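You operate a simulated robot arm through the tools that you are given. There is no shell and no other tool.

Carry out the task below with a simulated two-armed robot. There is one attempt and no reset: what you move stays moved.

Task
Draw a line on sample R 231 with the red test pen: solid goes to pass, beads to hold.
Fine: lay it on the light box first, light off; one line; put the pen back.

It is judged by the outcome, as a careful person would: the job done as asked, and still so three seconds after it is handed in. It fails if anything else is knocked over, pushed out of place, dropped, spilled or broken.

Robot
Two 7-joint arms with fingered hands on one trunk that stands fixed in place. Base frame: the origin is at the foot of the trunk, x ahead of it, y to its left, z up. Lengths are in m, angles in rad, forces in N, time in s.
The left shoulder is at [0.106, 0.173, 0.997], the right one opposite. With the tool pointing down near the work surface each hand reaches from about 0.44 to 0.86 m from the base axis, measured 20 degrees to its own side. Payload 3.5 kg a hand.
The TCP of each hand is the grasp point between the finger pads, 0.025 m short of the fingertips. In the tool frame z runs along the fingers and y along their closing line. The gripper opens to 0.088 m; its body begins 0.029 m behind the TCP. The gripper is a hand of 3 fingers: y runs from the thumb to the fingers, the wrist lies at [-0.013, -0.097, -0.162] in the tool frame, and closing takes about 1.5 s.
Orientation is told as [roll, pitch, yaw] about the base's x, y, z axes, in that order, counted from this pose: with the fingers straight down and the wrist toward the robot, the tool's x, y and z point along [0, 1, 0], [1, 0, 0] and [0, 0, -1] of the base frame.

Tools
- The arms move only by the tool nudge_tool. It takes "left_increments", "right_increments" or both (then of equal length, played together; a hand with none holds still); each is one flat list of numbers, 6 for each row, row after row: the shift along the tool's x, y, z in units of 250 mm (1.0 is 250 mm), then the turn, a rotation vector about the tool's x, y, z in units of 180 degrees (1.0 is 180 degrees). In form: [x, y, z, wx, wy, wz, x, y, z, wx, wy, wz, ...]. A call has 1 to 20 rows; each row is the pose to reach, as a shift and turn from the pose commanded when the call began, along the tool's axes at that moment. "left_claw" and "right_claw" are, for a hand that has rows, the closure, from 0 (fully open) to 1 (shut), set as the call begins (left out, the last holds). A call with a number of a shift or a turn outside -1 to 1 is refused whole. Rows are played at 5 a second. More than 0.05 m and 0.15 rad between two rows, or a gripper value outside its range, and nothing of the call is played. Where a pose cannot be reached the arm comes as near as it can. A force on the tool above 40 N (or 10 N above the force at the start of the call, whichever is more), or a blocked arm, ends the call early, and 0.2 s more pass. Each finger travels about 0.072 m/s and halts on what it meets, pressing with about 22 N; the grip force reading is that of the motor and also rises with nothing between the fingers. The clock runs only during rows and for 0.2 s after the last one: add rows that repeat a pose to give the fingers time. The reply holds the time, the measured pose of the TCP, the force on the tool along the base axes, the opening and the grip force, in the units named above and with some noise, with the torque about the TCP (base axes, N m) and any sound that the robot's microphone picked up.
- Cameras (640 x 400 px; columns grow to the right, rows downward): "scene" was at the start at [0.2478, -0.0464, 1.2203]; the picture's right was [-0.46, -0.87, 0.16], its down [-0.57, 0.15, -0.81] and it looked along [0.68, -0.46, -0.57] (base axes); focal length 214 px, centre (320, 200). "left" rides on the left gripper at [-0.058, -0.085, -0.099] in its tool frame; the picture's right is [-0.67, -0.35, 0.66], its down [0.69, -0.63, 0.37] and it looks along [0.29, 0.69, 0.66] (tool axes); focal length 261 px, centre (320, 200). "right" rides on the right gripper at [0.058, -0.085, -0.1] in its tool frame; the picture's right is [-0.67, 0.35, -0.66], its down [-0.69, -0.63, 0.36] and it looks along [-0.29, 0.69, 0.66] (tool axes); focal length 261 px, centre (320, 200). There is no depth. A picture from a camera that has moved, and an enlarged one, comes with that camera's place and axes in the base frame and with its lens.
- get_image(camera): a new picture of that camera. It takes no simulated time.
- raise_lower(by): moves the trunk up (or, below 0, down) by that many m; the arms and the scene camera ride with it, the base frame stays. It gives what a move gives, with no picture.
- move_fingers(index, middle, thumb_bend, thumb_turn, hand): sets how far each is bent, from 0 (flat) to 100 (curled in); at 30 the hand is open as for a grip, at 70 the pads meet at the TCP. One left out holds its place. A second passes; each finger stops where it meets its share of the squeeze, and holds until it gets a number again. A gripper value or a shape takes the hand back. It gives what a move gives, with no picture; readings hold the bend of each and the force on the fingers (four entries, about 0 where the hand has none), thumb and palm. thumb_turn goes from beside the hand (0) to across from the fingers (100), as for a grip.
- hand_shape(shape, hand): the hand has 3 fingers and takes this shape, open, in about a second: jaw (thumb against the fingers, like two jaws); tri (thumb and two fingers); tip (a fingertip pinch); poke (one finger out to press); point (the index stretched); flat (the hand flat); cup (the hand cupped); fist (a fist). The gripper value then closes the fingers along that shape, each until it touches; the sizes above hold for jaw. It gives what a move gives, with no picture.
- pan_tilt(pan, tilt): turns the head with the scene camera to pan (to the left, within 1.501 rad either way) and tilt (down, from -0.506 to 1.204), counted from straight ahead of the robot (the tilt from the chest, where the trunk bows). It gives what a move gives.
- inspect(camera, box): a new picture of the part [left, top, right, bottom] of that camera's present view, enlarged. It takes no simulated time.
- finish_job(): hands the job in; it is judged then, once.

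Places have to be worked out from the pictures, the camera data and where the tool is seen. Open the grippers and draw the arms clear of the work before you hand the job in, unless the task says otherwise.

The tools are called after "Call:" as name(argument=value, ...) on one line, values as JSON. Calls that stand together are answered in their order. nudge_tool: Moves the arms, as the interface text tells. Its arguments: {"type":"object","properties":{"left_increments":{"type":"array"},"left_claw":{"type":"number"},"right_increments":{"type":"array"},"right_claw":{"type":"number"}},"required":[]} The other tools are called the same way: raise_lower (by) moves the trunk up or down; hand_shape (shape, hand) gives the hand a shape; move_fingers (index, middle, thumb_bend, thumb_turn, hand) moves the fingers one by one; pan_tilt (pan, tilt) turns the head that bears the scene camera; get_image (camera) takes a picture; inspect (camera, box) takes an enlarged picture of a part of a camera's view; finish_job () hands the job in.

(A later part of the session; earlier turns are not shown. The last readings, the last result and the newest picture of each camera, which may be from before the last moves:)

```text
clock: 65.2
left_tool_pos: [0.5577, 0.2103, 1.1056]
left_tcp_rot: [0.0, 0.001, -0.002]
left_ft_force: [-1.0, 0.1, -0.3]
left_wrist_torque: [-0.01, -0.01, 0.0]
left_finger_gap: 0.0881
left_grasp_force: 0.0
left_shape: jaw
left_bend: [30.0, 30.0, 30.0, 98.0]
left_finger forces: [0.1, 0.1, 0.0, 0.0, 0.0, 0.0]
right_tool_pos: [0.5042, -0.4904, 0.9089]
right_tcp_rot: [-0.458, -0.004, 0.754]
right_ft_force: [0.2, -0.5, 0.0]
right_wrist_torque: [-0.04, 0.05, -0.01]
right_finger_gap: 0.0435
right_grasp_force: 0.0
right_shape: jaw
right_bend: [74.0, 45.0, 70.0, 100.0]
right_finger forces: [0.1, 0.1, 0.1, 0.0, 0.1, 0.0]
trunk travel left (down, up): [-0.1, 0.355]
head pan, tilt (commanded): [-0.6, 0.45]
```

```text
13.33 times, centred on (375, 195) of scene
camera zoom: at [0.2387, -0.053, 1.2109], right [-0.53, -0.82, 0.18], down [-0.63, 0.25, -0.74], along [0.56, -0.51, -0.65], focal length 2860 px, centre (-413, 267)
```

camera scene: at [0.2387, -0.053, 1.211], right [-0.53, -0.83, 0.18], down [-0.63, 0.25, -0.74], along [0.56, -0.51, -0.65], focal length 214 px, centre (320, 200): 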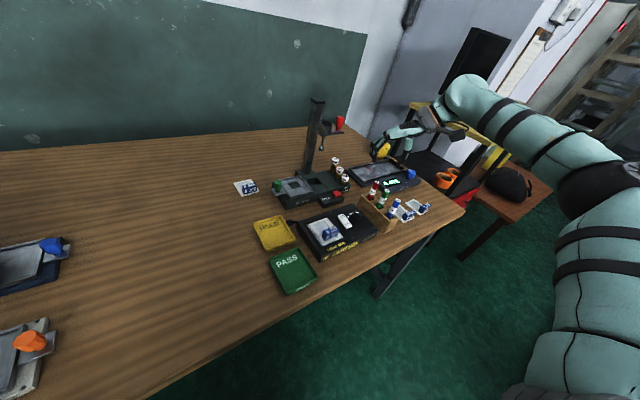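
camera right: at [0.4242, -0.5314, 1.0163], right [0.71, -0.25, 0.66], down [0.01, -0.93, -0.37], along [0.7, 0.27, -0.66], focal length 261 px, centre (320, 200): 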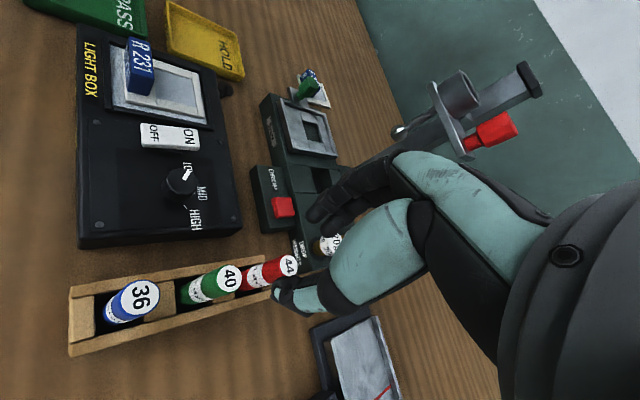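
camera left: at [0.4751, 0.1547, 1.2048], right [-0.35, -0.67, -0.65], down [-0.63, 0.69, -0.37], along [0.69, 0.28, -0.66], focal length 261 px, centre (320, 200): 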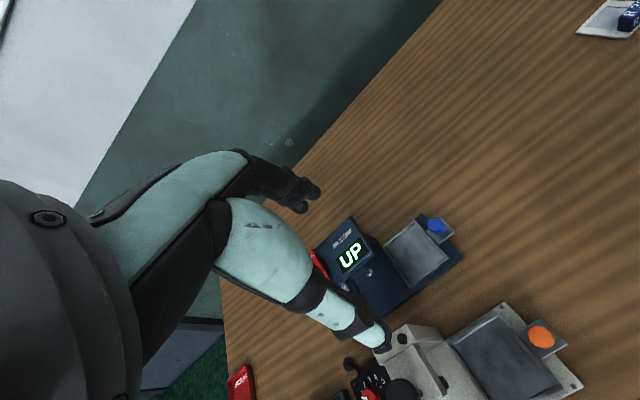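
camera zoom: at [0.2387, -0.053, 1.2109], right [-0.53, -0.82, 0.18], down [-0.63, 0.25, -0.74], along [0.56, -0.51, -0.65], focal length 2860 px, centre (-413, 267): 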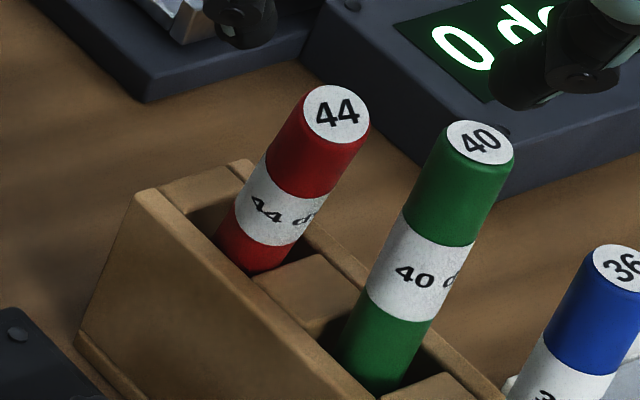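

Precise triangulation gives a pen tilt of 0.345 rad, axis direction (-0.245, 0.233, 0.941), top at (0.516, -0.503, 0.8655). I correct the lean to match and move to 45 mm above the grip point on that axis.

Call:
nudge_tool(right_increments=[0.002, -0.002, 0.03, 0, 0.018, 0, 0.003, -0.003, 0.079, 0, 0.036, 0, 0.003, -0.003, 0.079, 0, 0.036, 0])

Call:
inspect(camera="right", box=[215, 180, 375, 300])

```text
clock: 66.0
left_tool_pos: [0.5569, 0.2113, 1.1067]
left_tcp_rot: [-0.001, -0.004, 0.001]
left_ft_force: [-0.2, -0.2, -0.6]
left_wrist_torque: [-0.01, 0.03, -0.01]
left_finger_gap: 0.0876
left_grasp_force: 0.0
left_shape: jaw
left_bend: [30.0, 30.0, 30.0, 98.0]
left_finger forces: [0.0, 0.0, 0.0, 0.1, 0.1, 0.1]
right_tool_pos: [0.5081, -0.4957, 0.8918]
right_tcp_rot: [-0.345, -0.006, 0.754]
right_ft_force: [-0.3, -0.7, 12.3]
right_wrist_torque: [-0.43, 0.2, -0.01]
right_finger_gap: 0.0456
right_grasp_force: 0.0
right_shape: jaw
right_bend: [74.0, 45.0, 68.0, 100.0]
right_finger forces: [0.1, 0.1, 0.0, 0.0, 12.3, 0.0]
trunk travel left (down, up): [-0.1, 0.355]
head pan, tilt (commanded): [-0.6, 0.45]
```

```text
3.33 times, centred on (295, 240) of right
camera zoom: at [0.3841, -0.4905, 0.9649], right [0.53, -0.06, 0.85], down [0.07, -0.99, -0.12], along [0.85, 0.12, -0.52], focal length 869 px, centre (403, 67)
```

zoom: 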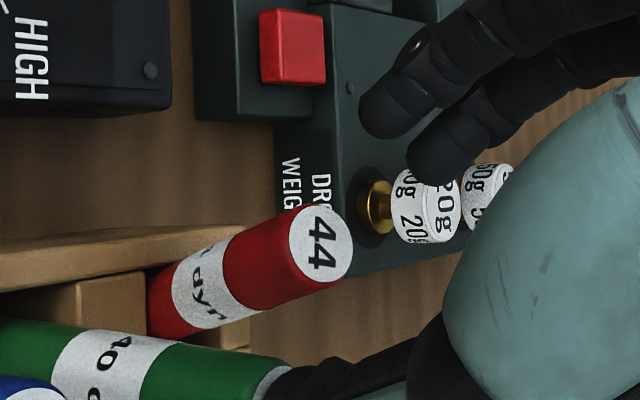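

The thumb tip is pressing on top of the green pen (12 N). I back off upward at once.

Call:
nudge_tool(right_increments=[-0.014, 0, -0.038, 0, 0, 0, -0.034, 0, -0.094, 0, 0, 0, -0.034, 0, -0.094, 0, 0, 0])

Call:
inspect(camera="scene", box=[345, 170, 415, 220])

Call:
inspect(camera="right", box=[200, 180, 360, 300])

```text
clock: 66.8
left_tool_pos: [0.5599, 0.2108, 1.106]
left_tcp_rot: [0.0, -0.001, 0.0]
left_ft_force: [0.4, -0.3, 0.2]
left_wrist_torque: [0.01, 0.03, 0.01]
left_finger_gap: 0.088
left_grasp_force: 0.0
left_shape: jaw
left_bend: [30.0, 30.0, 30.0, 98.0]
left_finger forces: [0.0, 0.0, 0.0, 0.0, 0.0, 0.0]
right_tool_pos: [0.5072, -0.497, 0.9155]
right_tcp_rot: [-0.342, -0.005, 0.753]
right_ft_force: [0.1, 0.9, -0.1]
right_wrist_torque: [0.03, 0.0, 0.02]
right_finger_gap: 0.044
right_grasp_force: 0.1
right_shape: jaw
right_bend: [74.0, 45.0, 69.0, 100.0]
right_finger forces: [0.0, 0.0, 0.0, 0.0, 0.0, 0.0]
trunk travel left (down, up): [-0.1, 0.355]
head pan, tilt (commanded): [-0.6, 0.45]
```

```text
8.00 times, centred on (380, 195) of scene
camera zoom: at [0.2388, -0.0533, 1.2108], right [-0.53, -0.83, 0.18], down [-0.63, 0.25, -0.74], along [0.56, -0.51, -0.65], focal length 1716 px, centre (-160, 240)
```

zoom: 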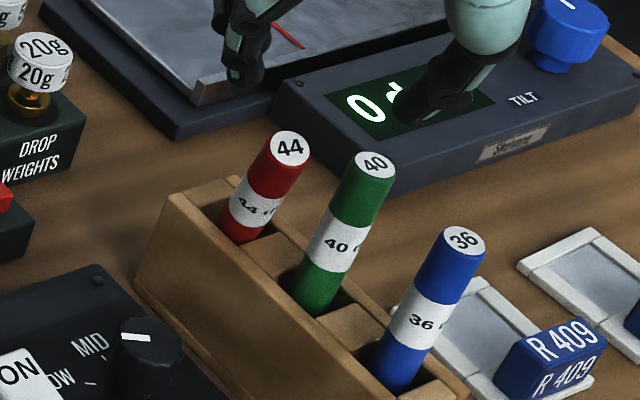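

```text
3.33 times, centred on (280, 240) of right
camera zoom: at [0.3845, -0.4915, 0.988], right [0.53, -0.06, 0.84], down [0.07, -0.99, -0.12], along [0.84, 0.12, -0.52], focal length 869 px, centre (453, 67)
```

zoom: 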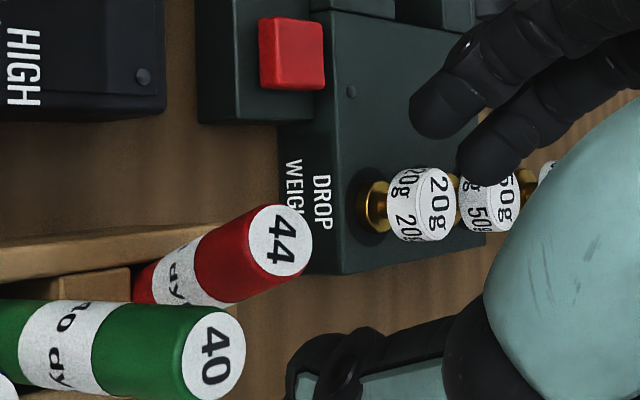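

Nothing was displaced; the green pen still stands. The thumb's path is blocked by the green pen at this yaw, so I level the hand higher up and test a yaw of about -0.4, which puts the thumb on the board side, away from the green pen.

Call:
nudge_tool(right_increments=[-0.027, 0, -0.075, 0, 0.036, 0, -0.054, 0, -0.151, 0, 0.072, 0, -0.054, 0, -0.151, 0, 0.109, 0, -0.054, 0, -0.151, 0, 0.109, 0])

Call:
nudge_tool(right_increments=[0, 0, 0, 0, 0, 0.045, 0, 0, 0, 0, 0, 0.09, 0, 0, 0, 0, 0, 0.135, 0, 0, 0, 0, 0, 0.18, 0, 0, 0, 0, 0, 0.225, 0, 0, 0, 0, 0, 0.27, 0, 0, 0, 0, 0, 0.315, 0, 0, 0, 0, 0, 0.36, 0, 0, 0, 0, 0, 0.367, 0, 0, 0, 0, 0, 0.367])

```text
clock: 67.8
left_tool_pos: [0.5587, 0.2099, 1.1059]
left_tcp_rot: [0.002, 0.0, 0.001]
left_ft_force: [0.2, 0.5, 0.3]
left_wrist_torque: [0.0, -0.01, -0.02]
left_finger_gap: 0.0877
left_grasp_force: 0.0
left_shape: jaw
left_bend: [30.0, 30.0, 30.0, 98.0]
left_finger forces: [0.1, 0.1, 0.1, 0.1, 0.0, 0.0]
right_tool_pos: [0.5068, -0.4964, 0.9545]
right_tcp_rot: [0.0, -0.005, 0.754]
right_ft_force: [0.0, 0.9, -0.9]
right_wrist_torque: [-0.03, -0.02, -0.03]
right_finger_gap: 0.0441
right_grasp_force: 0.1
right_shape: jaw
right_bend: [74.0, 45.0, 69.0, 100.0]
right_finger forces: [0.1, 0.0, 0.0, 0.0, 0.0, 0.1]
trunk travel left (down, up): [-0.1, 0.355]
head pan, tilt (commanded): [-0.6, 0.45]
```

```text
clock: 70.0
left_tool_pos: [0.5578, 0.2112, 1.1066]
left_tcp_rot: [-0.001, -0.001, 0.0]
left_ft_force: [0.6, -1.1, 0.4]
left_wrist_torque: [0.01, -0.02, 0.01]
left_finger_gap: 0.0879
left_grasp_force: 0.0
left_shape: jaw
left_bend: [30.0, 30.0, 30.0, 98.0]
left_finger forces: [0.0, 0.1, 0.1, 0.0, 0.0, 0.0]
right_tool_pos: [0.5086, -0.4971, 0.9559]
right_tcp_rot: [0.005, -0.002, -0.4]
right_ft_force: [0.7, 0.7, 0.6]
right_wrist_torque: [0.0, -0.03, -0.01]
right_finger_gap: 0.0442
right_grasp_force: 0.0
right_shape: jaw
right_bend: [74.0, 45.0, 69.0, 100.0]
right_finger forces: [0.0, 0.0, 0.0, 0.0, 0.0, 0.0]
trunk travel left (down, up): [-0.1, 0.355]
head pan, tilt (commanded): [-0.6, 0.45]
```

Yaw -0.4 is reachable here. With this yaw the thumb clears the green pen by over a centimetre. I move over the pen at z≈0.905 and check.

Call:
nudge_tool(right_increments=[-0.01, 0.03, 0.06, 0, 0, 0, -0.018, 0.05, 0.13, 0, 0, 0, -0.024, 0.0705, 0.204, 0, 0, 0, -0.024, 0.0705, 0.204, 0, 0, 0])

Call:
inspect(camera="right", box=[200, 180, 360, 300])

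Call:
inspect(camera="scene", box=[335, 150, 415, 220])

```text
clock: 71.0
left_tool_pos: [0.5572, 0.2117, 1.1064]
left_tcp_rot: [0.0, 0.0, -0.001]
left_ft_force: [-0.4, -1.2, -0.3]
left_wrist_torque: [0.02, 0.02, -0.01]
left_finger_gap: 0.0878
left_grasp_force: 0.1
left_shape: jaw
left_bend: [30.0, 30.0, 30.0, 98.0]
left_finger forces: [0.0, 0.0, 0.0, 0.0, 0.0, 0.0]
right_tool_pos: [0.5225, -0.5093, 0.9048]
right_tcp_rot: [0.003, -0.003, -0.401]
right_ft_force: [0.1, -0.3, -0.3]
right_wrist_torque: [-0.02, -0.01, 0.01]
right_finger_gap: 0.0443
right_grasp_force: 0.1
right_shape: jaw
right_bend: [74.0, 45.0, 69.0, 100.0]
right_finger forces: [0.0, 0.0, 0.0, 0.0, 0.1, 0.0]
trunk travel left (down, up): [-0.1, 0.355]
head pan, tilt (commanded): [-0.6, 0.45]
```

```text
3.33 times, centred on (280, 240) of right
camera zoom: at [0.4652, -0.4241, 1.003], right [0.06, -0.75, 0.65], down [-0.84, -0.39, -0.37], along [0.53, -0.53, -0.66], focal length 869 px, centre (453, 67)
```

zoom: 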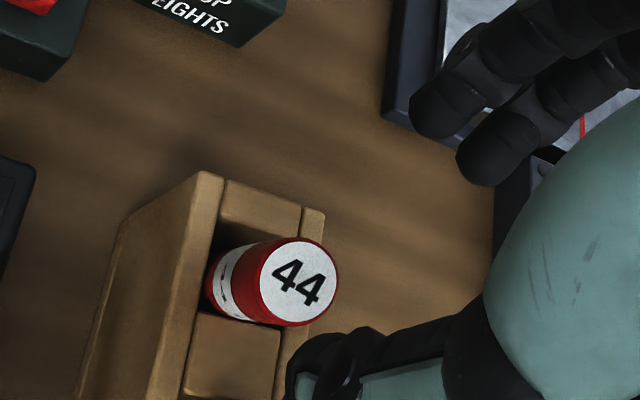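

```text
5.71 times, centred on (375, 185) of scene
camera zoom: at [0.2384, -0.0529, 1.211], right [-0.53, -0.82, 0.18], down [-0.63, 0.25, -0.74], along [0.56, -0.51, -0.65], focal length 1226 px, centre (6, 286)
```

zoom: 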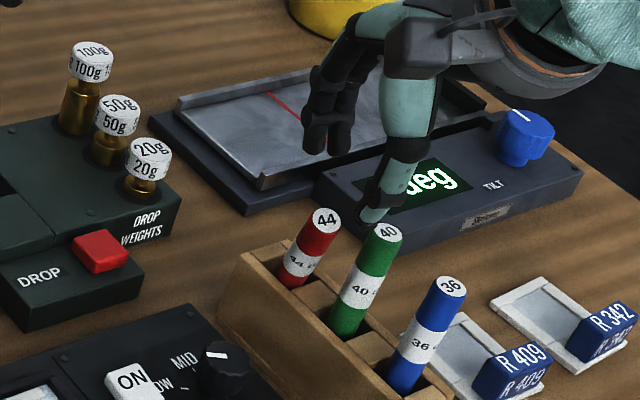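

The slot and pen are clearly visible now: the pen's top is at tool (3, -9.5) mm and its lower part at (-2, +5) mm, so it will be between the pads. I descend straight to z≈0.85, watching forces.

Call:
nudge_tool(right_increments=[0, 0, 0.05, 0, 0, 0, 0, 0, 0.1, 0, 0, 0, 0, 0, 0.15, 0, 0, 0, 0, 0, 0.15, 0, 0, 0])

Call:
inspect(camera="right", box=[200, 180, 360, 300])

Call:
inspect(camera="scene", box=[335, 150, 415, 220])

```text
clock: 72.0
left_tool_pos: [0.5575, 0.2113, 1.1046]
left_tcp_rot: [0.001, 0.0, -0.001]
left_ft_force: [0.0, -0.5, 0.3]
left_wrist_torque: [0.0, -0.02, 0.02]
left_finger_gap: 0.088
left_grasp_force: 0.0
left_shape: jaw
left_bend: [30.0, 30.0, 30.0, 98.0]
left_finger forces: [0.0, 0.0, 0.0, 0.0, 0.1, 0.1]
right_tool_pos: [0.5219, -0.5105, 0.8661]
right_tcp_rot: [0.004, -0.004, -0.399]
right_ft_force: [-0.8, 0.0, -0.8]
right_wrist_torque: [0.05, 0.0, 0.0]
right_finger_gap: 0.044
right_grasp_force: 0.1
right_shape: jaw
right_bend: [74.0, 45.0, 69.0, 100.0]
right_finger forces: [0.0, 0.0, 0.1, 0.0, 0.1, 0.0]
trunk travel left (down, up): [-0.1, 0.355]
head pan, tilt (commanded): [-0.6, 0.45]
```

```text
3.33 times, centred on (280, 240) of right
camera zoom: at [0.4651, -0.4236, 0.965], right [0.06, -0.75, 0.65], down [-0.84, -0.39, -0.37], along [0.53, -0.53, -0.66], focal length 869 px, centre (453, 67)
```

zoom: 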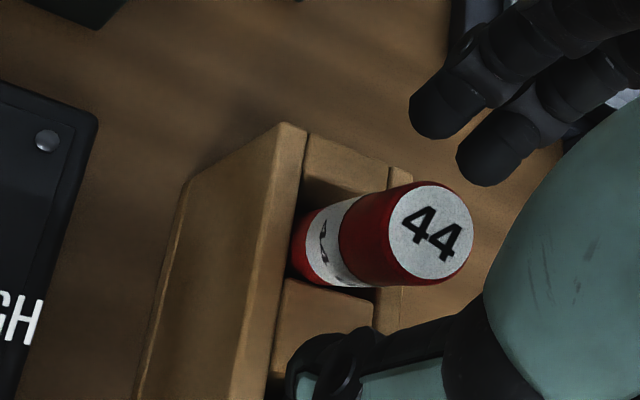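

```text
5.71 times, centred on (375, 185) of scene
camera zoom: at [0.2385, -0.053, 1.211], right [-0.53, -0.82, 0.18], down [-0.63, 0.25, -0.74], along [0.56, -0.51, -0.65], focal length 1226 px, centre (6, 286)
```

zoom: 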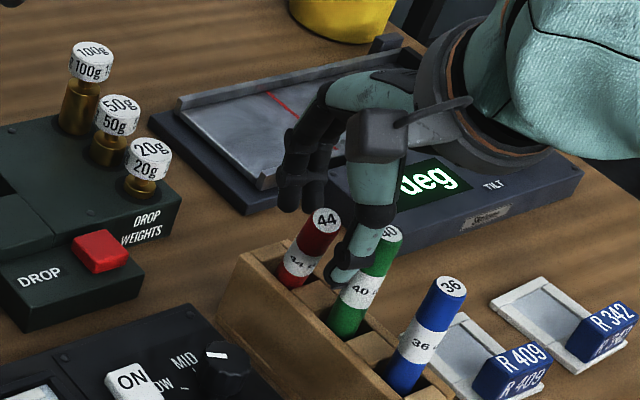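

No contact and the pen is still well placed between thumb and fingers. I go down the last 16 mm and then close slowly.

Call:
nudge_tool(right_increments=[0, 0, 0.03, 0, 0, 0, 0, 0, 0.064, 0, 0, 0, 0, 0, 0.064, 0, 0, 0])

Call:
inspect(camera="right", box=[200, 180, 360, 300])

Call:
inspect(camera="scene", box=[345, 165, 405, 215])

```text
clock: 72.8
left_tool_pos: [0.5584, 0.2097, 1.106]
left_tcp_rot: [0.0, 0.0, -0.001]
left_ft_force: [0.4, 0.4, -0.1]
left_wrist_torque: [0.02, 0.01, 0.03]
left_finger_gap: 0.0877
left_grasp_force: 0.0
left_shape: jaw
left_bend: [30.0, 30.0, 30.0, 98.0]
left_finger forces: [0.0, 0.0, 0.0, 0.1, 0.0, 0.1]
right_tool_pos: [0.521, -0.5104, 0.8512]
right_tcp_rot: [0.004, -0.005, -0.399]
right_ft_force: [-0.9, 0.6, -0.1]
right_wrist_torque: [-0.03, -0.02, -0.02]
right_finger_gap: 0.0442
right_grasp_force: 0.1
right_shape: jaw
right_bend: [74.0, 45.0, 69.0, 100.0]
right_finger forces: [0.1, 0.0, 0.0, 0.1, 0.0, 0.0]
trunk travel left (down, up): [-0.1, 0.355]
head pan, tilt (commanded): [-0.6, 0.45]
```

```text
3.33 times, centred on (280, 240) of right
camera zoom: at [0.4652, -0.4236, 0.95], right [0.06, -0.75, 0.65], down [-0.84, -0.39, -0.37], along [0.53, -0.53, -0.66], focal length 869 px, centre (453, 67)
```

zoom: 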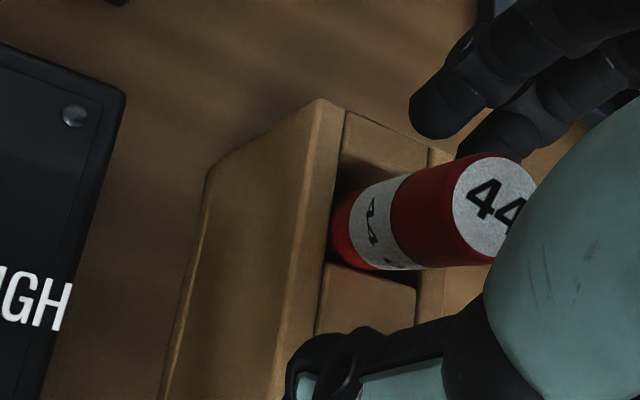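

```text
8.00 times, centred on (375, 190) of scene
camera zoom: at [0.2385, -0.053, 1.211], right [-0.53, -0.82, 0.18], down [-0.63, 0.25, -0.74], along [0.56, -0.51, -0.65], focal length 1716 px, centre (-120, 280)
```

zoom: 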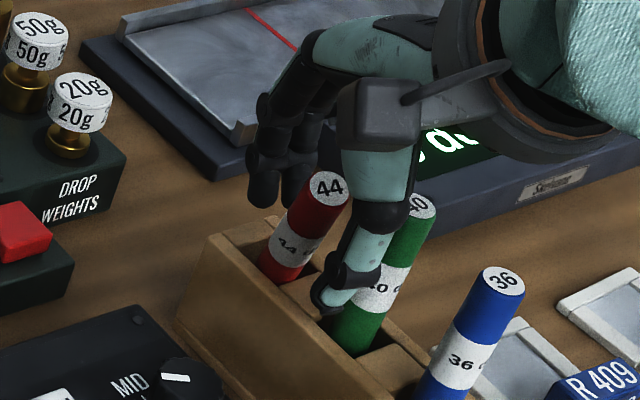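

The pen is between thumb and fingers. I close first to about 20 mm to see how the pen settles.

Call:
nudge_tool(right_increments=[0, 0, 0, 0, 0, 0, 0, 0, 0, 0, 0, 0, 0, 0, 0, 0, 0, 0, 0, 0, 0, 0, 0, 0, 0, 0, 0, 0, 0, 0], right_claw=0.8)

Call:
inspect(camera="right", box=[200, 180, 360, 300])

Call:
inspect(camera="scene", box=[345, 165, 405, 215])

```text
clock: 74.0
left_tool_pos: [0.5581, 0.2107, 1.1059]
left_tcp_rot: [0.0, 0.0, 0.0]
left_ft_force: [0.6, -0.7, 0.4]
left_wrist_torque: [-0.03, 0.01, 0.0]
left_finger_gap: 0.0877
left_grasp_force: 0.1
left_shape: jaw
left_bend: [30.0, 30.0, 30.0, 98.0]
left_finger forces: [0.1, 0.1, 0.1, 0.1, 0.0, 0.0]
right_tool_pos: [0.5219, -0.5084, 0.8505]
right_tcp_rot: [0.003, -0.004, -0.401]
right_ft_force: [-0.7, 0.2, -0.1]
right_wrist_torque: [0.04, 0.01, 0.01]
right_finger_gap: 0.018
right_grasp_force: 0.0
right_shape: jaw
right_bend: [73.0, 58.0, 74.0, 100.0]
right_finger forces: [0.6, 0.0, 0.0, 0.0, 0.0, 0.2]
trunk travel left (down, up): [-0.1, 0.355]
head pan, tilt (commanded): [-0.6, 0.45]
```

```text
3.33 times, centred on (280, 240) of right
camera zoom: at [0.4653, -0.4237, 0.9501], right [0.06, -0.75, 0.65], down [-0.84, -0.39, -0.37], along [0.53, -0.53, -0.66], focal length 869 px, centre (453, 67)
```

zoom: 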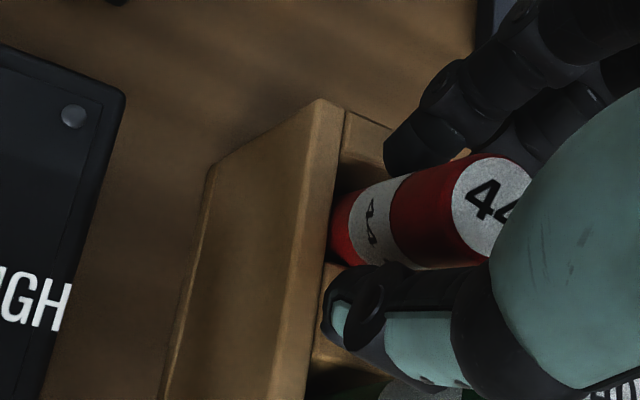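

```text
8.00 times, centred on (375, 190) of scene
camera zoom: at [0.2387, -0.053, 1.2109], right [-0.53, -0.82, 0.18], down [-0.63, 0.25, -0.74], along [0.56, -0.51, -0.65], focal length 1716 px, centre (-120, 280)
```

zoom: 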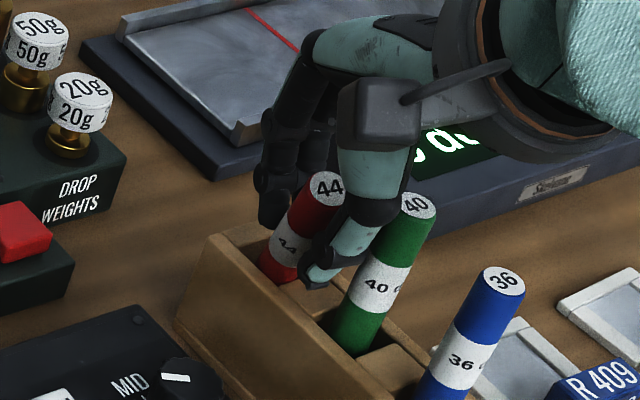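

The pen is trapped between thumb and fingers, still in place. I close fully.

Call:
nudge_tool(right_increments=[0, 0, 0, 0, 0, 0, 0, 0, 0, 0, 0, 0, 0, 0, 0, 0, 0, 0, 0, 0, 0, 0, 0, 0, 0, 0, 0, 0, 0, 0], right_claw=1.0)

Call:
inspect(camera="right", box=[200, 180, 360, 300])

Call:
inspect(camera="scene", box=[345, 165, 405, 215])

```text
clock: 75.2
left_tool_pos: [0.5586, 0.2113, 1.1052]
left_tcp_rot: [0.002, -0.001, 0.0]
left_ft_force: [0.2, -0.4, 0.0]
left_wrist_torque: [-0.01, 0.02, 0.0]
left_finger_gap: 0.0879
left_grasp_force: 0.1
left_shape: jaw
left_bend: [30.0, 30.0, 30.0, 98.0]
left_finger forces: [0.1, 0.0, 0.1, 0.0, 0.0, 0.0]
right_tool_pos: [0.5216, -0.5092, 0.8528]
right_tcp_rot: [0.005, -0.004, -0.399]
right_ft_force: [3.5, -1.1, 3.9]
right_wrist_torque: [-0.08, -0.26, -0.03]
right_finger_gap: 0.0126
right_grasp_force: 22.2
right_shape: jaw
right_bend: [73.0, 60.0, 75.0, 100.0]
right_finger forces: [13.4, 9.5, 0.0, 0.0, 17.4, 0.1]
trunk travel left (down, up): [-0.1, 0.355]
head pan, tilt (commanded): [-0.6, 0.45]
```

```text
3.33 times, centred on (280, 240) of right
camera zoom: at [0.4654, -0.4235, 0.9503], right [0.06, -0.75, 0.65], down [-0.84, -0.39, -0.37], along [0.53, -0.53, -0.66], focal length 869 px, centre (453, 67)
```

zoom: 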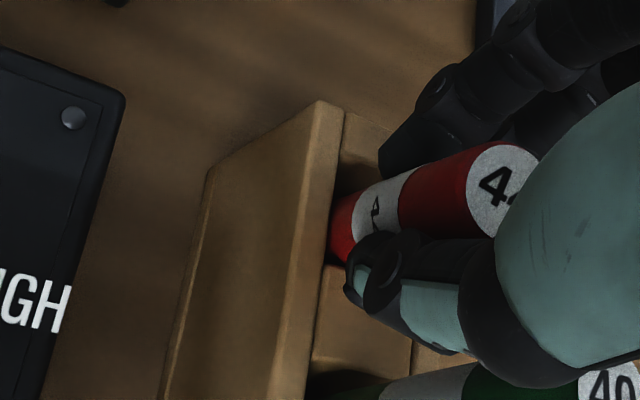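

```text
8.00 times, centred on (375, 190) of scene
camera zoom: at [0.2388, -0.0528, 1.211], right [-0.53, -0.82, 0.18], down [-0.63, 0.25, -0.74], along [0.56, -0.51, -0.65], focal length 1716 px, centre (-120, 280)
```

zoom: 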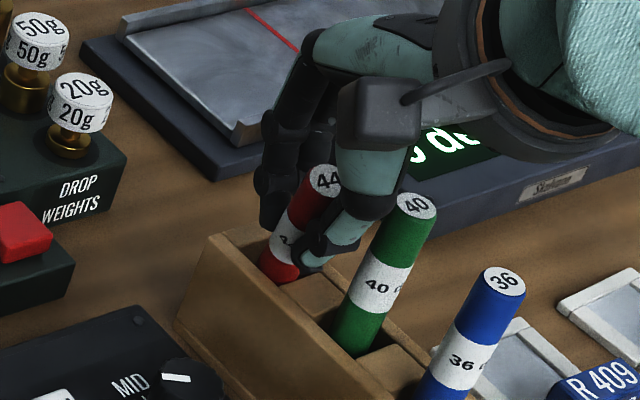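

A solid three-point grip now (13, 9.5 and 17 N). I relieve the small sideways force and lift the pen straight up out of its slot.

Call:
nudge_tool(right_increments=[0.005, 0.011, -0.024, 0, 0, 0, 0.006, 0.014, -0.07, 0, 0, 0, 0.006, 0.014, -0.14, 0, 0, 0, 0.006, 0.014, -0.22, 0, 0, 0, 0.006, 0.014, -0.3, 0, 0, 0, 0.006, 0.014, -0.38, 0, 0, 0, 0.006, 0.014, -0.46, 0, 0, 0, 0.006, 0.014, -0.46, 0, 0, 0])

Call:
get_image(camera="scene")

Call:
inspect(camera="scene", box=[335, 110, 415, 210])

Call:
get_image(camera="right")

```text
clock: 77.0
left_tool_pos: [0.5584, 0.211, 1.1072]
left_tcp_rot: [0.001, 0.001, 0.0]
left_ft_force: [-0.3, 0.2, 0.4]
left_wrist_torque: [0.0, -0.04, 0.0]
left_finger_gap: 0.0878
left_grasp_force: 0.0
left_shape: jaw
left_bend: [30.0, 30.0, 30.0, 98.0]
left_finger forces: [0.0, 0.1, 0.0, 0.1, 0.0, 0.1]
right_tool_pos: [0.5254, -0.5098, 0.967]
right_tcp_rot: [0.004, -0.001, -0.399]
right_ft_force: [0.2, -0.9, 0.1]
right_wrist_torque: [0.0, 0.0, 0.0]
right_finger_gap: 0.0125
right_grasp_force: 22.4
right_shape: jaw
right_bend: [73.0, 61.0, 76.0, 100.0]
right_finger forces: [12.7, 6.8, 0.1, 0.0, 17.7, 0.0]
trunk travel left (down, up): [-0.1, 0.355]
head pan, tilt (commanded): [-0.6, 0.45]
```

```text
taken
camera scene: at [0.2387, -0.0532, 1.2109], right [-0.53, -0.82, 0.18], down [-0.63, 0.25, -0.74], along [0.56, -0.51, -0.65], focal length 214 px, centre (320, 200)
```

scene: 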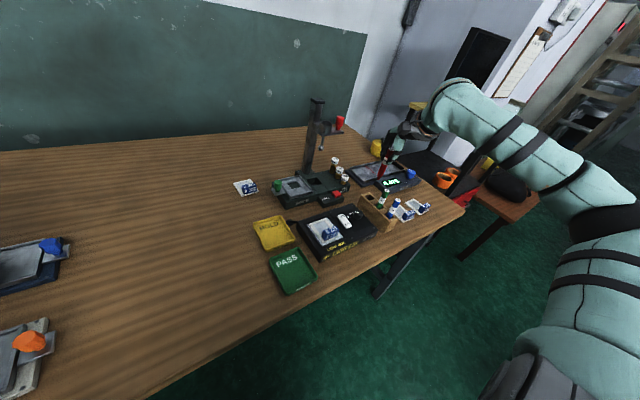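

```text
4.00 times, centred on (375, 160) of scene
camera zoom: at [0.2387, -0.0532, 1.2109], right [-0.53, -0.82, 0.18], down [-0.63, 0.25, -0.74], along [0.56, -0.51, -0.65], focal length 858 px, centre (100, 360)
```

zoom: 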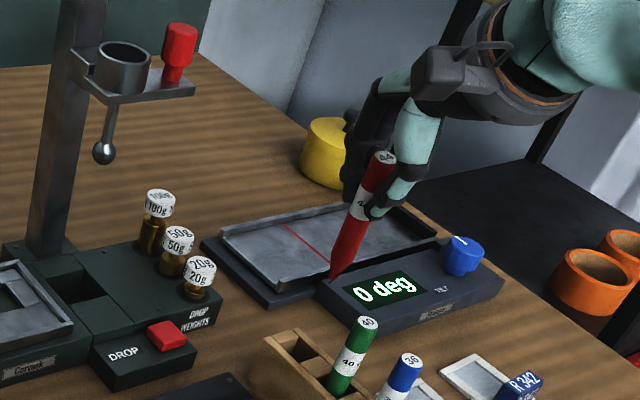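

```text
taken
camera right: at [0.4686, -0.4239, 1.0655], right [0.06, -0.75, 0.65], down [-0.85, -0.39, -0.37], along [0.53, -0.53, -0.66], focal length 261 px, centre (320, 200)
```

right: 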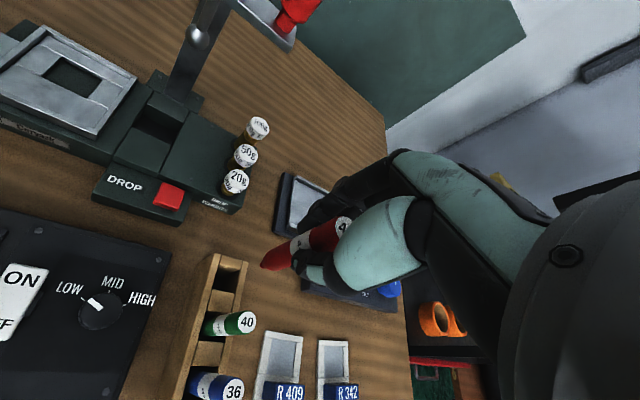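

The red pen is out, held nearly vertical with its tip about 73 mm below the grip point. I zoom in to locate the tip in the tool frame precisely and to check the rack.

Call:
inspect(camera="right", box=[240, 200, 360, 290])

Call:
inspect(camera="scene", box=[355, 140, 405, 190])

Call:
inspect(camera="right", box=[150, 240, 270, 400])

```text
4.44 times, centred on (300, 245) of right
camera zoom: at [0.4686, -0.4239, 1.0655], right [0.06, -0.75, 0.65], down [-0.85, -0.39, -0.37], along [0.53, -0.53, -0.66], focal length 1158 px, centre (409, 0)
```

zoom: 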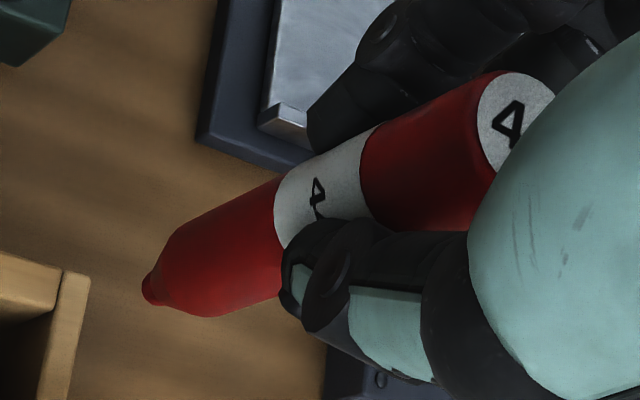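

```text
8.00 times, centred on (380, 165) of scene
camera zoom: at [0.2387, -0.0532, 1.2109], right [-0.53, -0.82, 0.18], down [-0.63, 0.25, -0.74], along [0.56, -0.51, -0.65], focal length 1716 px, centre (-160, 480)
```

zoom: 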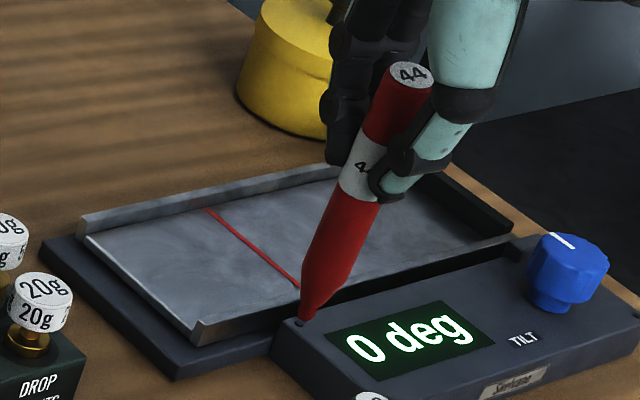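

```text
2.50 times, centred on (210, 320) of right
camera zoom: at [0.4686, -0.4239, 1.0655], right [0.06, -0.75, 0.65], down [-0.85, -0.39, -0.37], along [0.53, -0.53, -0.66], focal length 652 px, centre (595, -100)
```

zoom: 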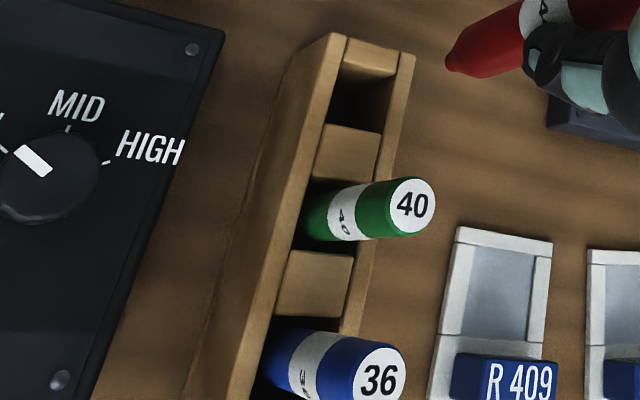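

The tip sits at about tool (-4, 5, 79) mm and the rack and other pens are in order. I carry the pen over the sample, turning the hand to yaw +0.4 for easy reach, with the tip about 7 cm above the film.

Call:
nudge_tool(right_increments=[0.05, -0.03, 0, 0, 0, -0.03, 0.15, -0.093, 0.01, 0, 0, -0.07, 0.26, -0.16, 0.03, 0, 0, -0.11, 0.37, -0.23, 0.05, 0, 0, -0.15, 0.48, -0.3, 0.07, 0, 0, -0.19, 0.56, -0.347, 0.088, 0, 0, -0.23, 0.598, -0.371, 0.088, 0, 0, -0.2546, 0.598, -0.371, 0.088, 0, 0, -0.2546])

Call:
get_image(camera="right")

Call:
inspect(camera="scene", box=[280, 150, 400, 260])

```text
clock: 78.8
left_tool_pos: [0.5598, 0.2111, 1.107]
left_tcp_rot: [0.001, 0.0, 0.001]
left_ft_force: [0.8, -0.9, 0.0]
left_wrist_torque: [0.03, 0.03, -0.02]
left_finger_gap: 0.0877
left_grasp_force: 0.1
left_shape: jaw
left_bend: [30.0, 30.0, 30.0, 98.0]
left_finger forces: [0.1, 0.1, 0.0, 0.0, 0.0, 0.1]
right_tool_pos: [0.498, -0.3363, 0.9435]
right_tcp_rot: [0.0, -0.006, 0.402]
right_ft_force: [0.1, -0.2, -1.1]
right_wrist_torque: [-0.05, 0.0, -0.02]
right_finger_gap: 0.0119
right_grasp_force: 22.3
right_shape: jaw
right_bend: [73.0, 61.0, 76.0, 100.0]
right_finger forces: [13.0, 7.1, 0.0, 0.1, 17.5, 0.0]
trunk travel left (down, up): [-0.1, 0.355]
head pan, tilt (commanded): [-0.6, 0.45]
```

```text
taken
camera right: at [0.3962, -0.3161, 1.0422], right [0.58, -0.48, 0.66], down [-0.31, -0.88, -0.37], along [0.75, 0.01, -0.66], focal length 261 px, centre (320, 200)
```

right: 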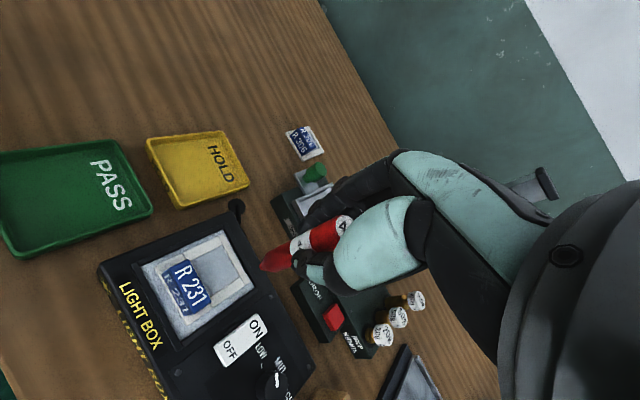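

```text
3.64 times, centred on (340, 205) of scene
camera zoom: at [0.2386, -0.0531, 1.2109], right [-0.53, -0.82, 0.18], down [-0.63, 0.25, -0.74], along [0.56, -0.51, -0.65], focal length 780 px, centre (247, 182)
```

zoom: 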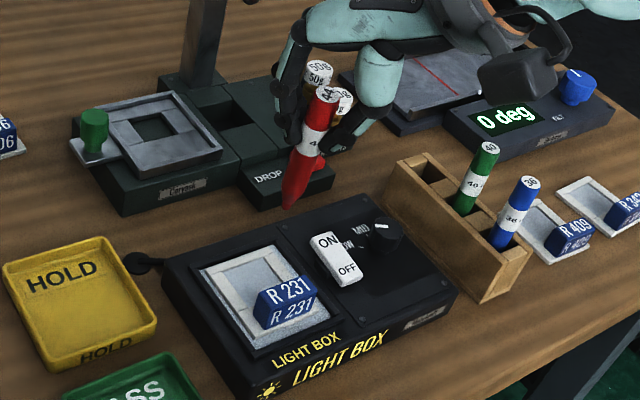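

The pen hangs above the sample area. I zoom in on the film from both cameras to place the line, and re-measure the tip.

Call:
inspect(camera="right", box=[135, 220, 305, 345])

Call:
inspect(camera="scene", box=[305, 200, 350, 250])

```text
3.20 times, centred on (220, 282) of right
camera zoom: at [0.3962, -0.3161, 1.0422], right [0.58, -0.48, 0.66], down [-0.31, -0.88, -0.37], along [0.75, 0.01, -0.66], focal length 834 px, centre (640, -64)
```

zoom: 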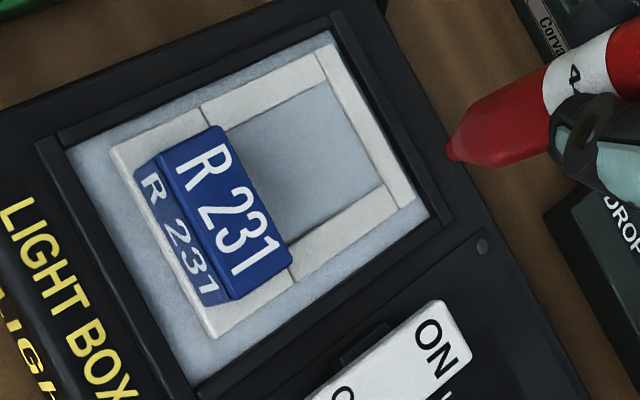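

```text
8.00 times, centred on (328, 225) of scene
camera zoom: at [0.2386, -0.0531, 1.2109], right [-0.53, -0.82, 0.18], down [-0.63, 0.25, -0.74], along [0.56, -0.51, -0.65], focal length 1716 px, centre (260, 0)
```

zoom: 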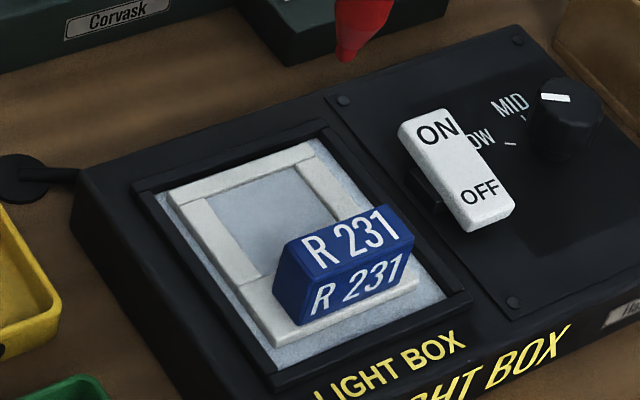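

The film spans x 0.487–0.520, y -0.343 to -0.305; the pen tip is near (0.5055, -0.339). I lower the pen to about 1 cm above the film and check where the tip points.

Call:
nudge_tool(right_increments=[0.011, -0.006, 0.07, 0, 0, 0, 0.011, -0.006, 0.14, 0, 0, 0, 0.011, -0.006, 0.21, 0, 0, 0, 0.011, -0.006, 0.21, 0, 0, 0])

Call:
inspect(camera="right", box=[200, 220, 300, 300])

Call:
inspect(camera="scene", box=[305, 200, 350, 235])

```text
clock: 79.8
left_tool_pos: [0.5579, 0.2122, 1.1062]
left_tcp_rot: [0.001, 0.0, 0.0]
left_ft_force: [1.0, -0.3, -0.6]
left_wrist_torque: [-0.02, -0.01, 0.01]
left_finger_gap: 0.0876
left_grasp_force: 0.1
left_shape: jaw
left_bend: [30.0, 30.0, 30.0, 98.0]
left_finger forces: [0.1, 0.1, 0.0, 0.1, 0.0, 0.0]
right_tool_pos: [0.4938, -0.332, 0.8923]
right_tcp_rot: [-0.001, -0.005, 0.401]
right_ft_force: [0.0, 0.8, 0.4]
right_wrist_torque: [-0.01, -0.01, 0.03]
right_finger_gap: 0.0122
right_grasp_force: 21.9
right_shape: jaw
right_bend: [73.0, 61.0, 76.0, 100.0]
right_finger forces: [13.3, 7.4, 0.1, 0.1, 17.5, 0.0]
trunk travel left (down, up): [-0.1, 0.355]
head pan, tilt (commanded): [-0.6, 0.45]
```

```text
5.00 times, centred on (250, 260) of right
camera zoom: at [0.3931, -0.3125, 0.9903], right [0.58, -0.48, 0.66], down [-0.31, -0.88, -0.37], along [0.75, 0.01, -0.66], focal length 1303 px, centre (670, -100)
```

zoom: 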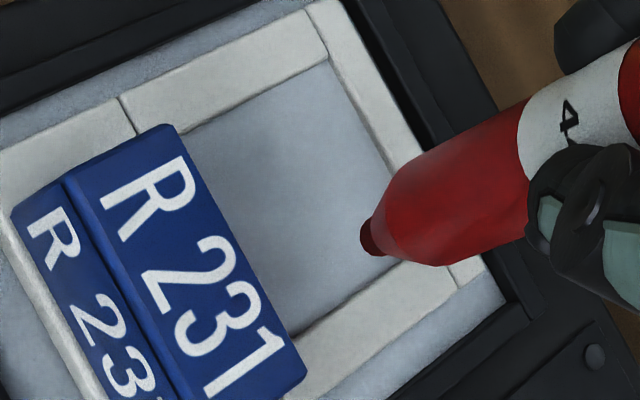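

```text
11.43 times, centred on (328, 218) of scene
camera zoom: at [0.2385, -0.053, 1.211], right [-0.53, -0.82, 0.18], down [-0.63, 0.25, -0.74], along [0.56, -0.51, -0.65], focal length 2451 px, centre (234, 0)
```

zoom: 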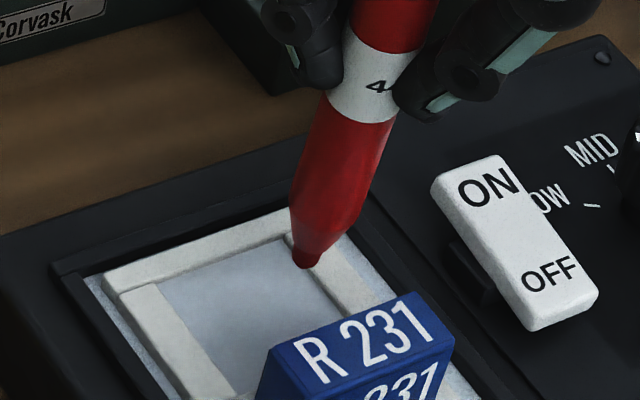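

The tip is at about (0.505, -0.336), some 8 mm above the film and 7 mm inside its edge. I descend 6 mm, then continue millimetre by millimetre until contact.

Call:
nudge_tool(right_increments=[0, 0, 0.008, 0, 0, 0, 0, 0, 0.016, 0, 0, 0, 0, 0, 0.02, 0, 0, 0])

Call:
inspect(camera="scene", box=[305, 200, 350, 235])

Call:
inspect(camera="right", box=[220, 230, 290, 290])

```text
clock: 80.7
left_tool_pos: [0.5573, 0.2104, 1.1065]
left_tcp_rot: [-0.002, 0.0, 0.0]
left_ft_force: [-0.3, 0.0, -0.5]
left_wrist_torque: [0.01, 0.0, 0.01]
left_finger_gap: 0.0876
left_grasp_force: 0.2
left_shape: jaw
left_bend: [30.0, 30.0, 30.0, 98.0]
left_finger forces: [0.1, 0.1, 0.0, 0.0, 0.0, 0.0]
right_tool_pos: [0.4951, -0.334, 0.8869]
right_tcp_rot: [0.001, -0.005, 0.4]
right_ft_force: [-0.3, 0.7, -0.2]
right_wrist_torque: [-0.03, -0.02, 0.01]
right_finger_gap: 0.0119
right_grasp_force: 21.6
right_shape: jaw
right_bend: [73.0, 61.0, 76.0, 100.0]
right_finger forces: [13.4, 7.3, 0.0, 0.0, 17.4, 0.0]
trunk travel left (down, up): [-0.1, 0.355]
head pan, tilt (commanded): [-0.6, 0.45]
```

```text
11.43 times, centred on (328, 218) of scene
camera zoom: at [0.2386, -0.053, 1.2109], right [-0.53, -0.82, 0.18], down [-0.63, 0.25, -0.74], along [0.56, -0.51, -0.65], focal length 2451 px, centre (234, 0)
```

zoom: 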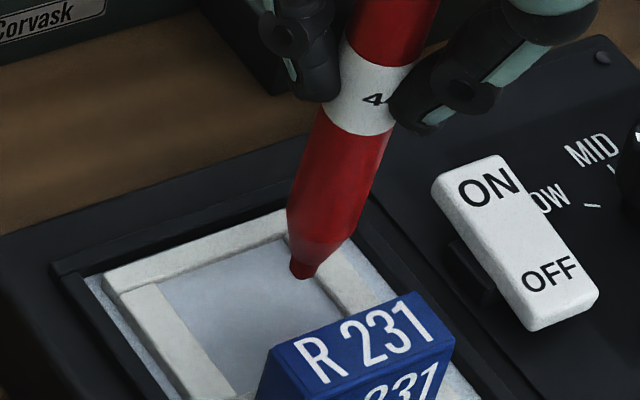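

```text
6.67 times, centred on (255, 260) of right
camera zoom: at [0.3937, -0.3133, 0.9858], right [0.58, -0.48, 0.66], down [-0.31, -0.88, -0.37], along [0.75, 0.01, -0.66], focal length 1738 px, centre (753, -200)
```

zoom: 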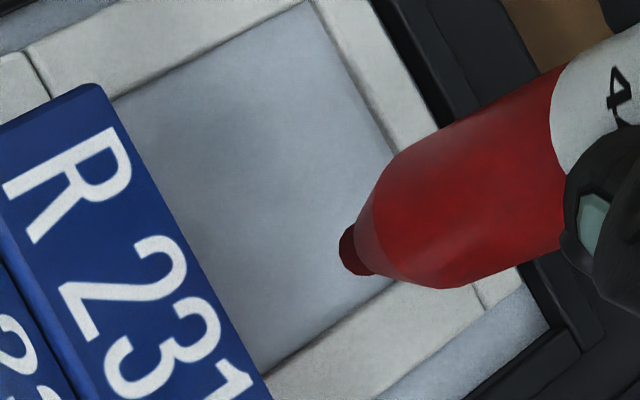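

Call:
nudge_tool(right_increments=[0, 0, 0.004, 0, 0, 0, 0, 0, 0.008, 0, 0, 0])

Call:
inspect(camera="scene", box=[315, 210, 345, 235])

```text
clock: 81.2
left_tool_pos: [0.5583, 0.2113, 1.1063]
left_tcp_rot: [-0.002, -0.001, 0.0]
left_ft_force: [0.3, -0.3, -0.4]
left_wrist_torque: [-0.02, 0.0, 0.0]
left_finger_gap: 0.0878
left_grasp_force: 0.1
left_shape: jaw
left_bend: [30.0, 30.0, 30.0, 98.0]
left_finger forces: [0.0, 0.0, 0.1, 0.0, 0.0, 0.0]
right_tool_pos: [0.4958, -0.3334, 0.8845]
right_tcp_rot: [-0.001, -0.007, 0.401]
right_ft_force: [-0.3, -0.7, -0.6]
right_wrist_torque: [0.01, 0.0, 0.0]
right_finger_gap: 0.0123
right_grasp_force: 21.8
right_shape: jaw
right_bend: [73.0, 61.0, 76.0, 100.0]
right_finger forces: [13.3, 7.3, 0.0, 0.0, 17.5, 0.0]
trunk travel left (down, up): [-0.1, 0.355]
head pan, tilt (commanded): [-0.6, 0.45]
```

```text
16.00 times, centred on (330, 222) of scene
camera zoom: at [0.2386, -0.0531, 1.2109], right [-0.53, -0.82, 0.18], down [-0.63, 0.25, -0.74], along [0.56, -0.51, -0.65], focal length 3432 px, centre (160, -160)
```

zoom: 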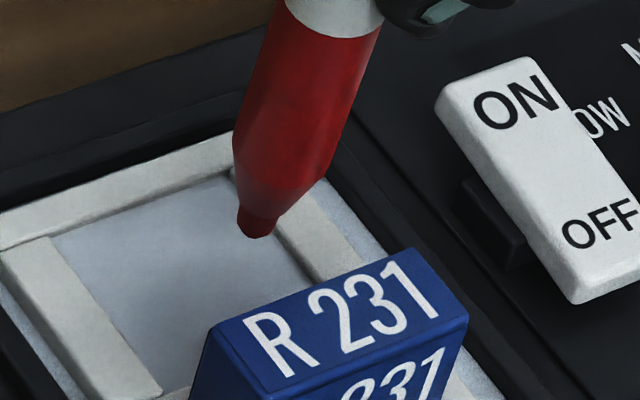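

Still no contact. I shift the start 3 mm further inside the film and keep lowering a millimetre at a time.

Call:
nudge_tool(right_increments=[0.0173, -0.01, 0, 0, 0, 0, 0.0173, -0.01, 0.004, 0, 0, 0])

Call:
nudge_tool(right_increments=[0, 0, 0.004, 0, 0, 0, 0, 0, 0.004, 0, 0, 0])

Call:
inspect(camera="scene", box=[315, 210, 345, 235])

Call:
inspect(camera="right", box=[220, 230, 290, 290])

```text
clock: 81.8
left_tool_pos: [0.5584, 0.2121, 1.106]
left_tcp_rot: [0.0, 0.0, 0.001]
left_ft_force: [-0.5, -0.6, 0.8]
left_wrist_torque: [-0.04, 0.0, 0.01]
left_finger_gap: 0.0878
left_grasp_force: 0.0
left_shape: jaw
left_bend: [30.0, 30.0, 30.0, 98.0]
left_finger forces: [0.0, 0.1, 0.1, 0.0, 0.1, 0.0]
right_tool_pos: [0.4926, -0.33, 0.8845]
right_tcp_rot: [0.002, -0.006, 0.399]
right_ft_force: [1.6, -0.4, -0.1]
right_wrist_torque: [0.01, -0.04, 0.02]
right_finger_gap: 0.0122
right_grasp_force: 21.8
right_shape: jaw
right_bend: [73.0, 61.0, 76.0, 100.0]
right_finger forces: [13.4, 7.5, 0.0, 0.1, 17.5, 0.0]
trunk travel left (down, up): [-0.1, 0.355]
head pan, tilt (commanded): [-0.6, 0.45]
```

```text
clock: 82.5
left_tool_pos: [0.5588, 0.2113, 1.106]
left_tcp_rot: [0.001, 0.0, 0.0]
left_ft_force: [0.0, 0.7, 0.4]
left_wrist_torque: [0.02, -0.02, -0.01]
left_finger_gap: 0.0875
left_grasp_force: 0.0
left_shape: jaw
left_bend: [30.0, 30.0, 30.0, 98.0]
left_finger forces: [0.1, 0.1, 0.0, 0.0, 0.1, 0.1]
right_tool_pos: [0.4922, -0.3292, 0.8833]
right_tcp_rot: [0.002, -0.005, 0.401]
right_ft_force: [0.1, -0.5, 0.7]
right_wrist_torque: [0.02, 0.02, -0.01]
right_finger_gap: 0.012
right_grasp_force: 22.0
right_shape: jaw
right_bend: [73.0, 61.0, 76.0, 100.0]
right_finger forces: [13.4, 7.4, 0.0, 0.1, 17.5, 0.0]
trunk travel left (down, up): [-0.1, 0.355]
head pan, tilt (commanded): [-0.6, 0.45]
```

```text
16.00 times, centred on (330, 222) of scene
camera zoom: at [0.2386, -0.053, 1.2109], right [-0.53, -0.82, 0.18], down [-0.63, 0.25, -0.74], along [0.56, -0.51, -0.65], focal length 3432 px, centre (160, -160)
```

zoom: 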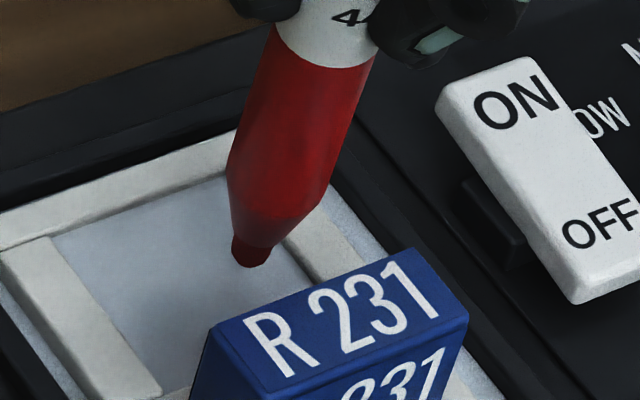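

```text
6.67 times, centred on (255, 260) of right
camera zoom: at [0.3903, -0.3104, 0.9819], right [0.58, -0.48, 0.66], down [-0.31, -0.88, -0.37], along [0.75, 0.01, -0.66], focal length 1738 px, centre (753, -200)
```

zoom: 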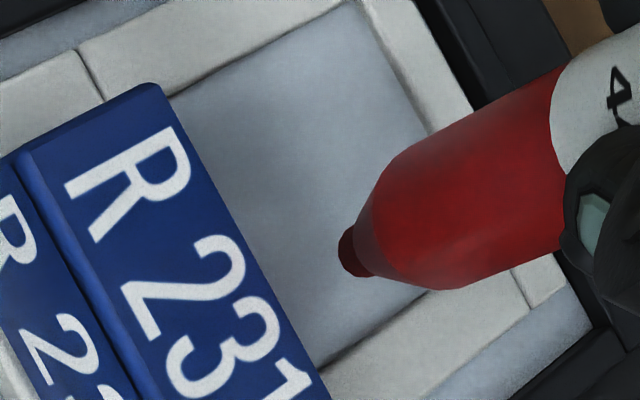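

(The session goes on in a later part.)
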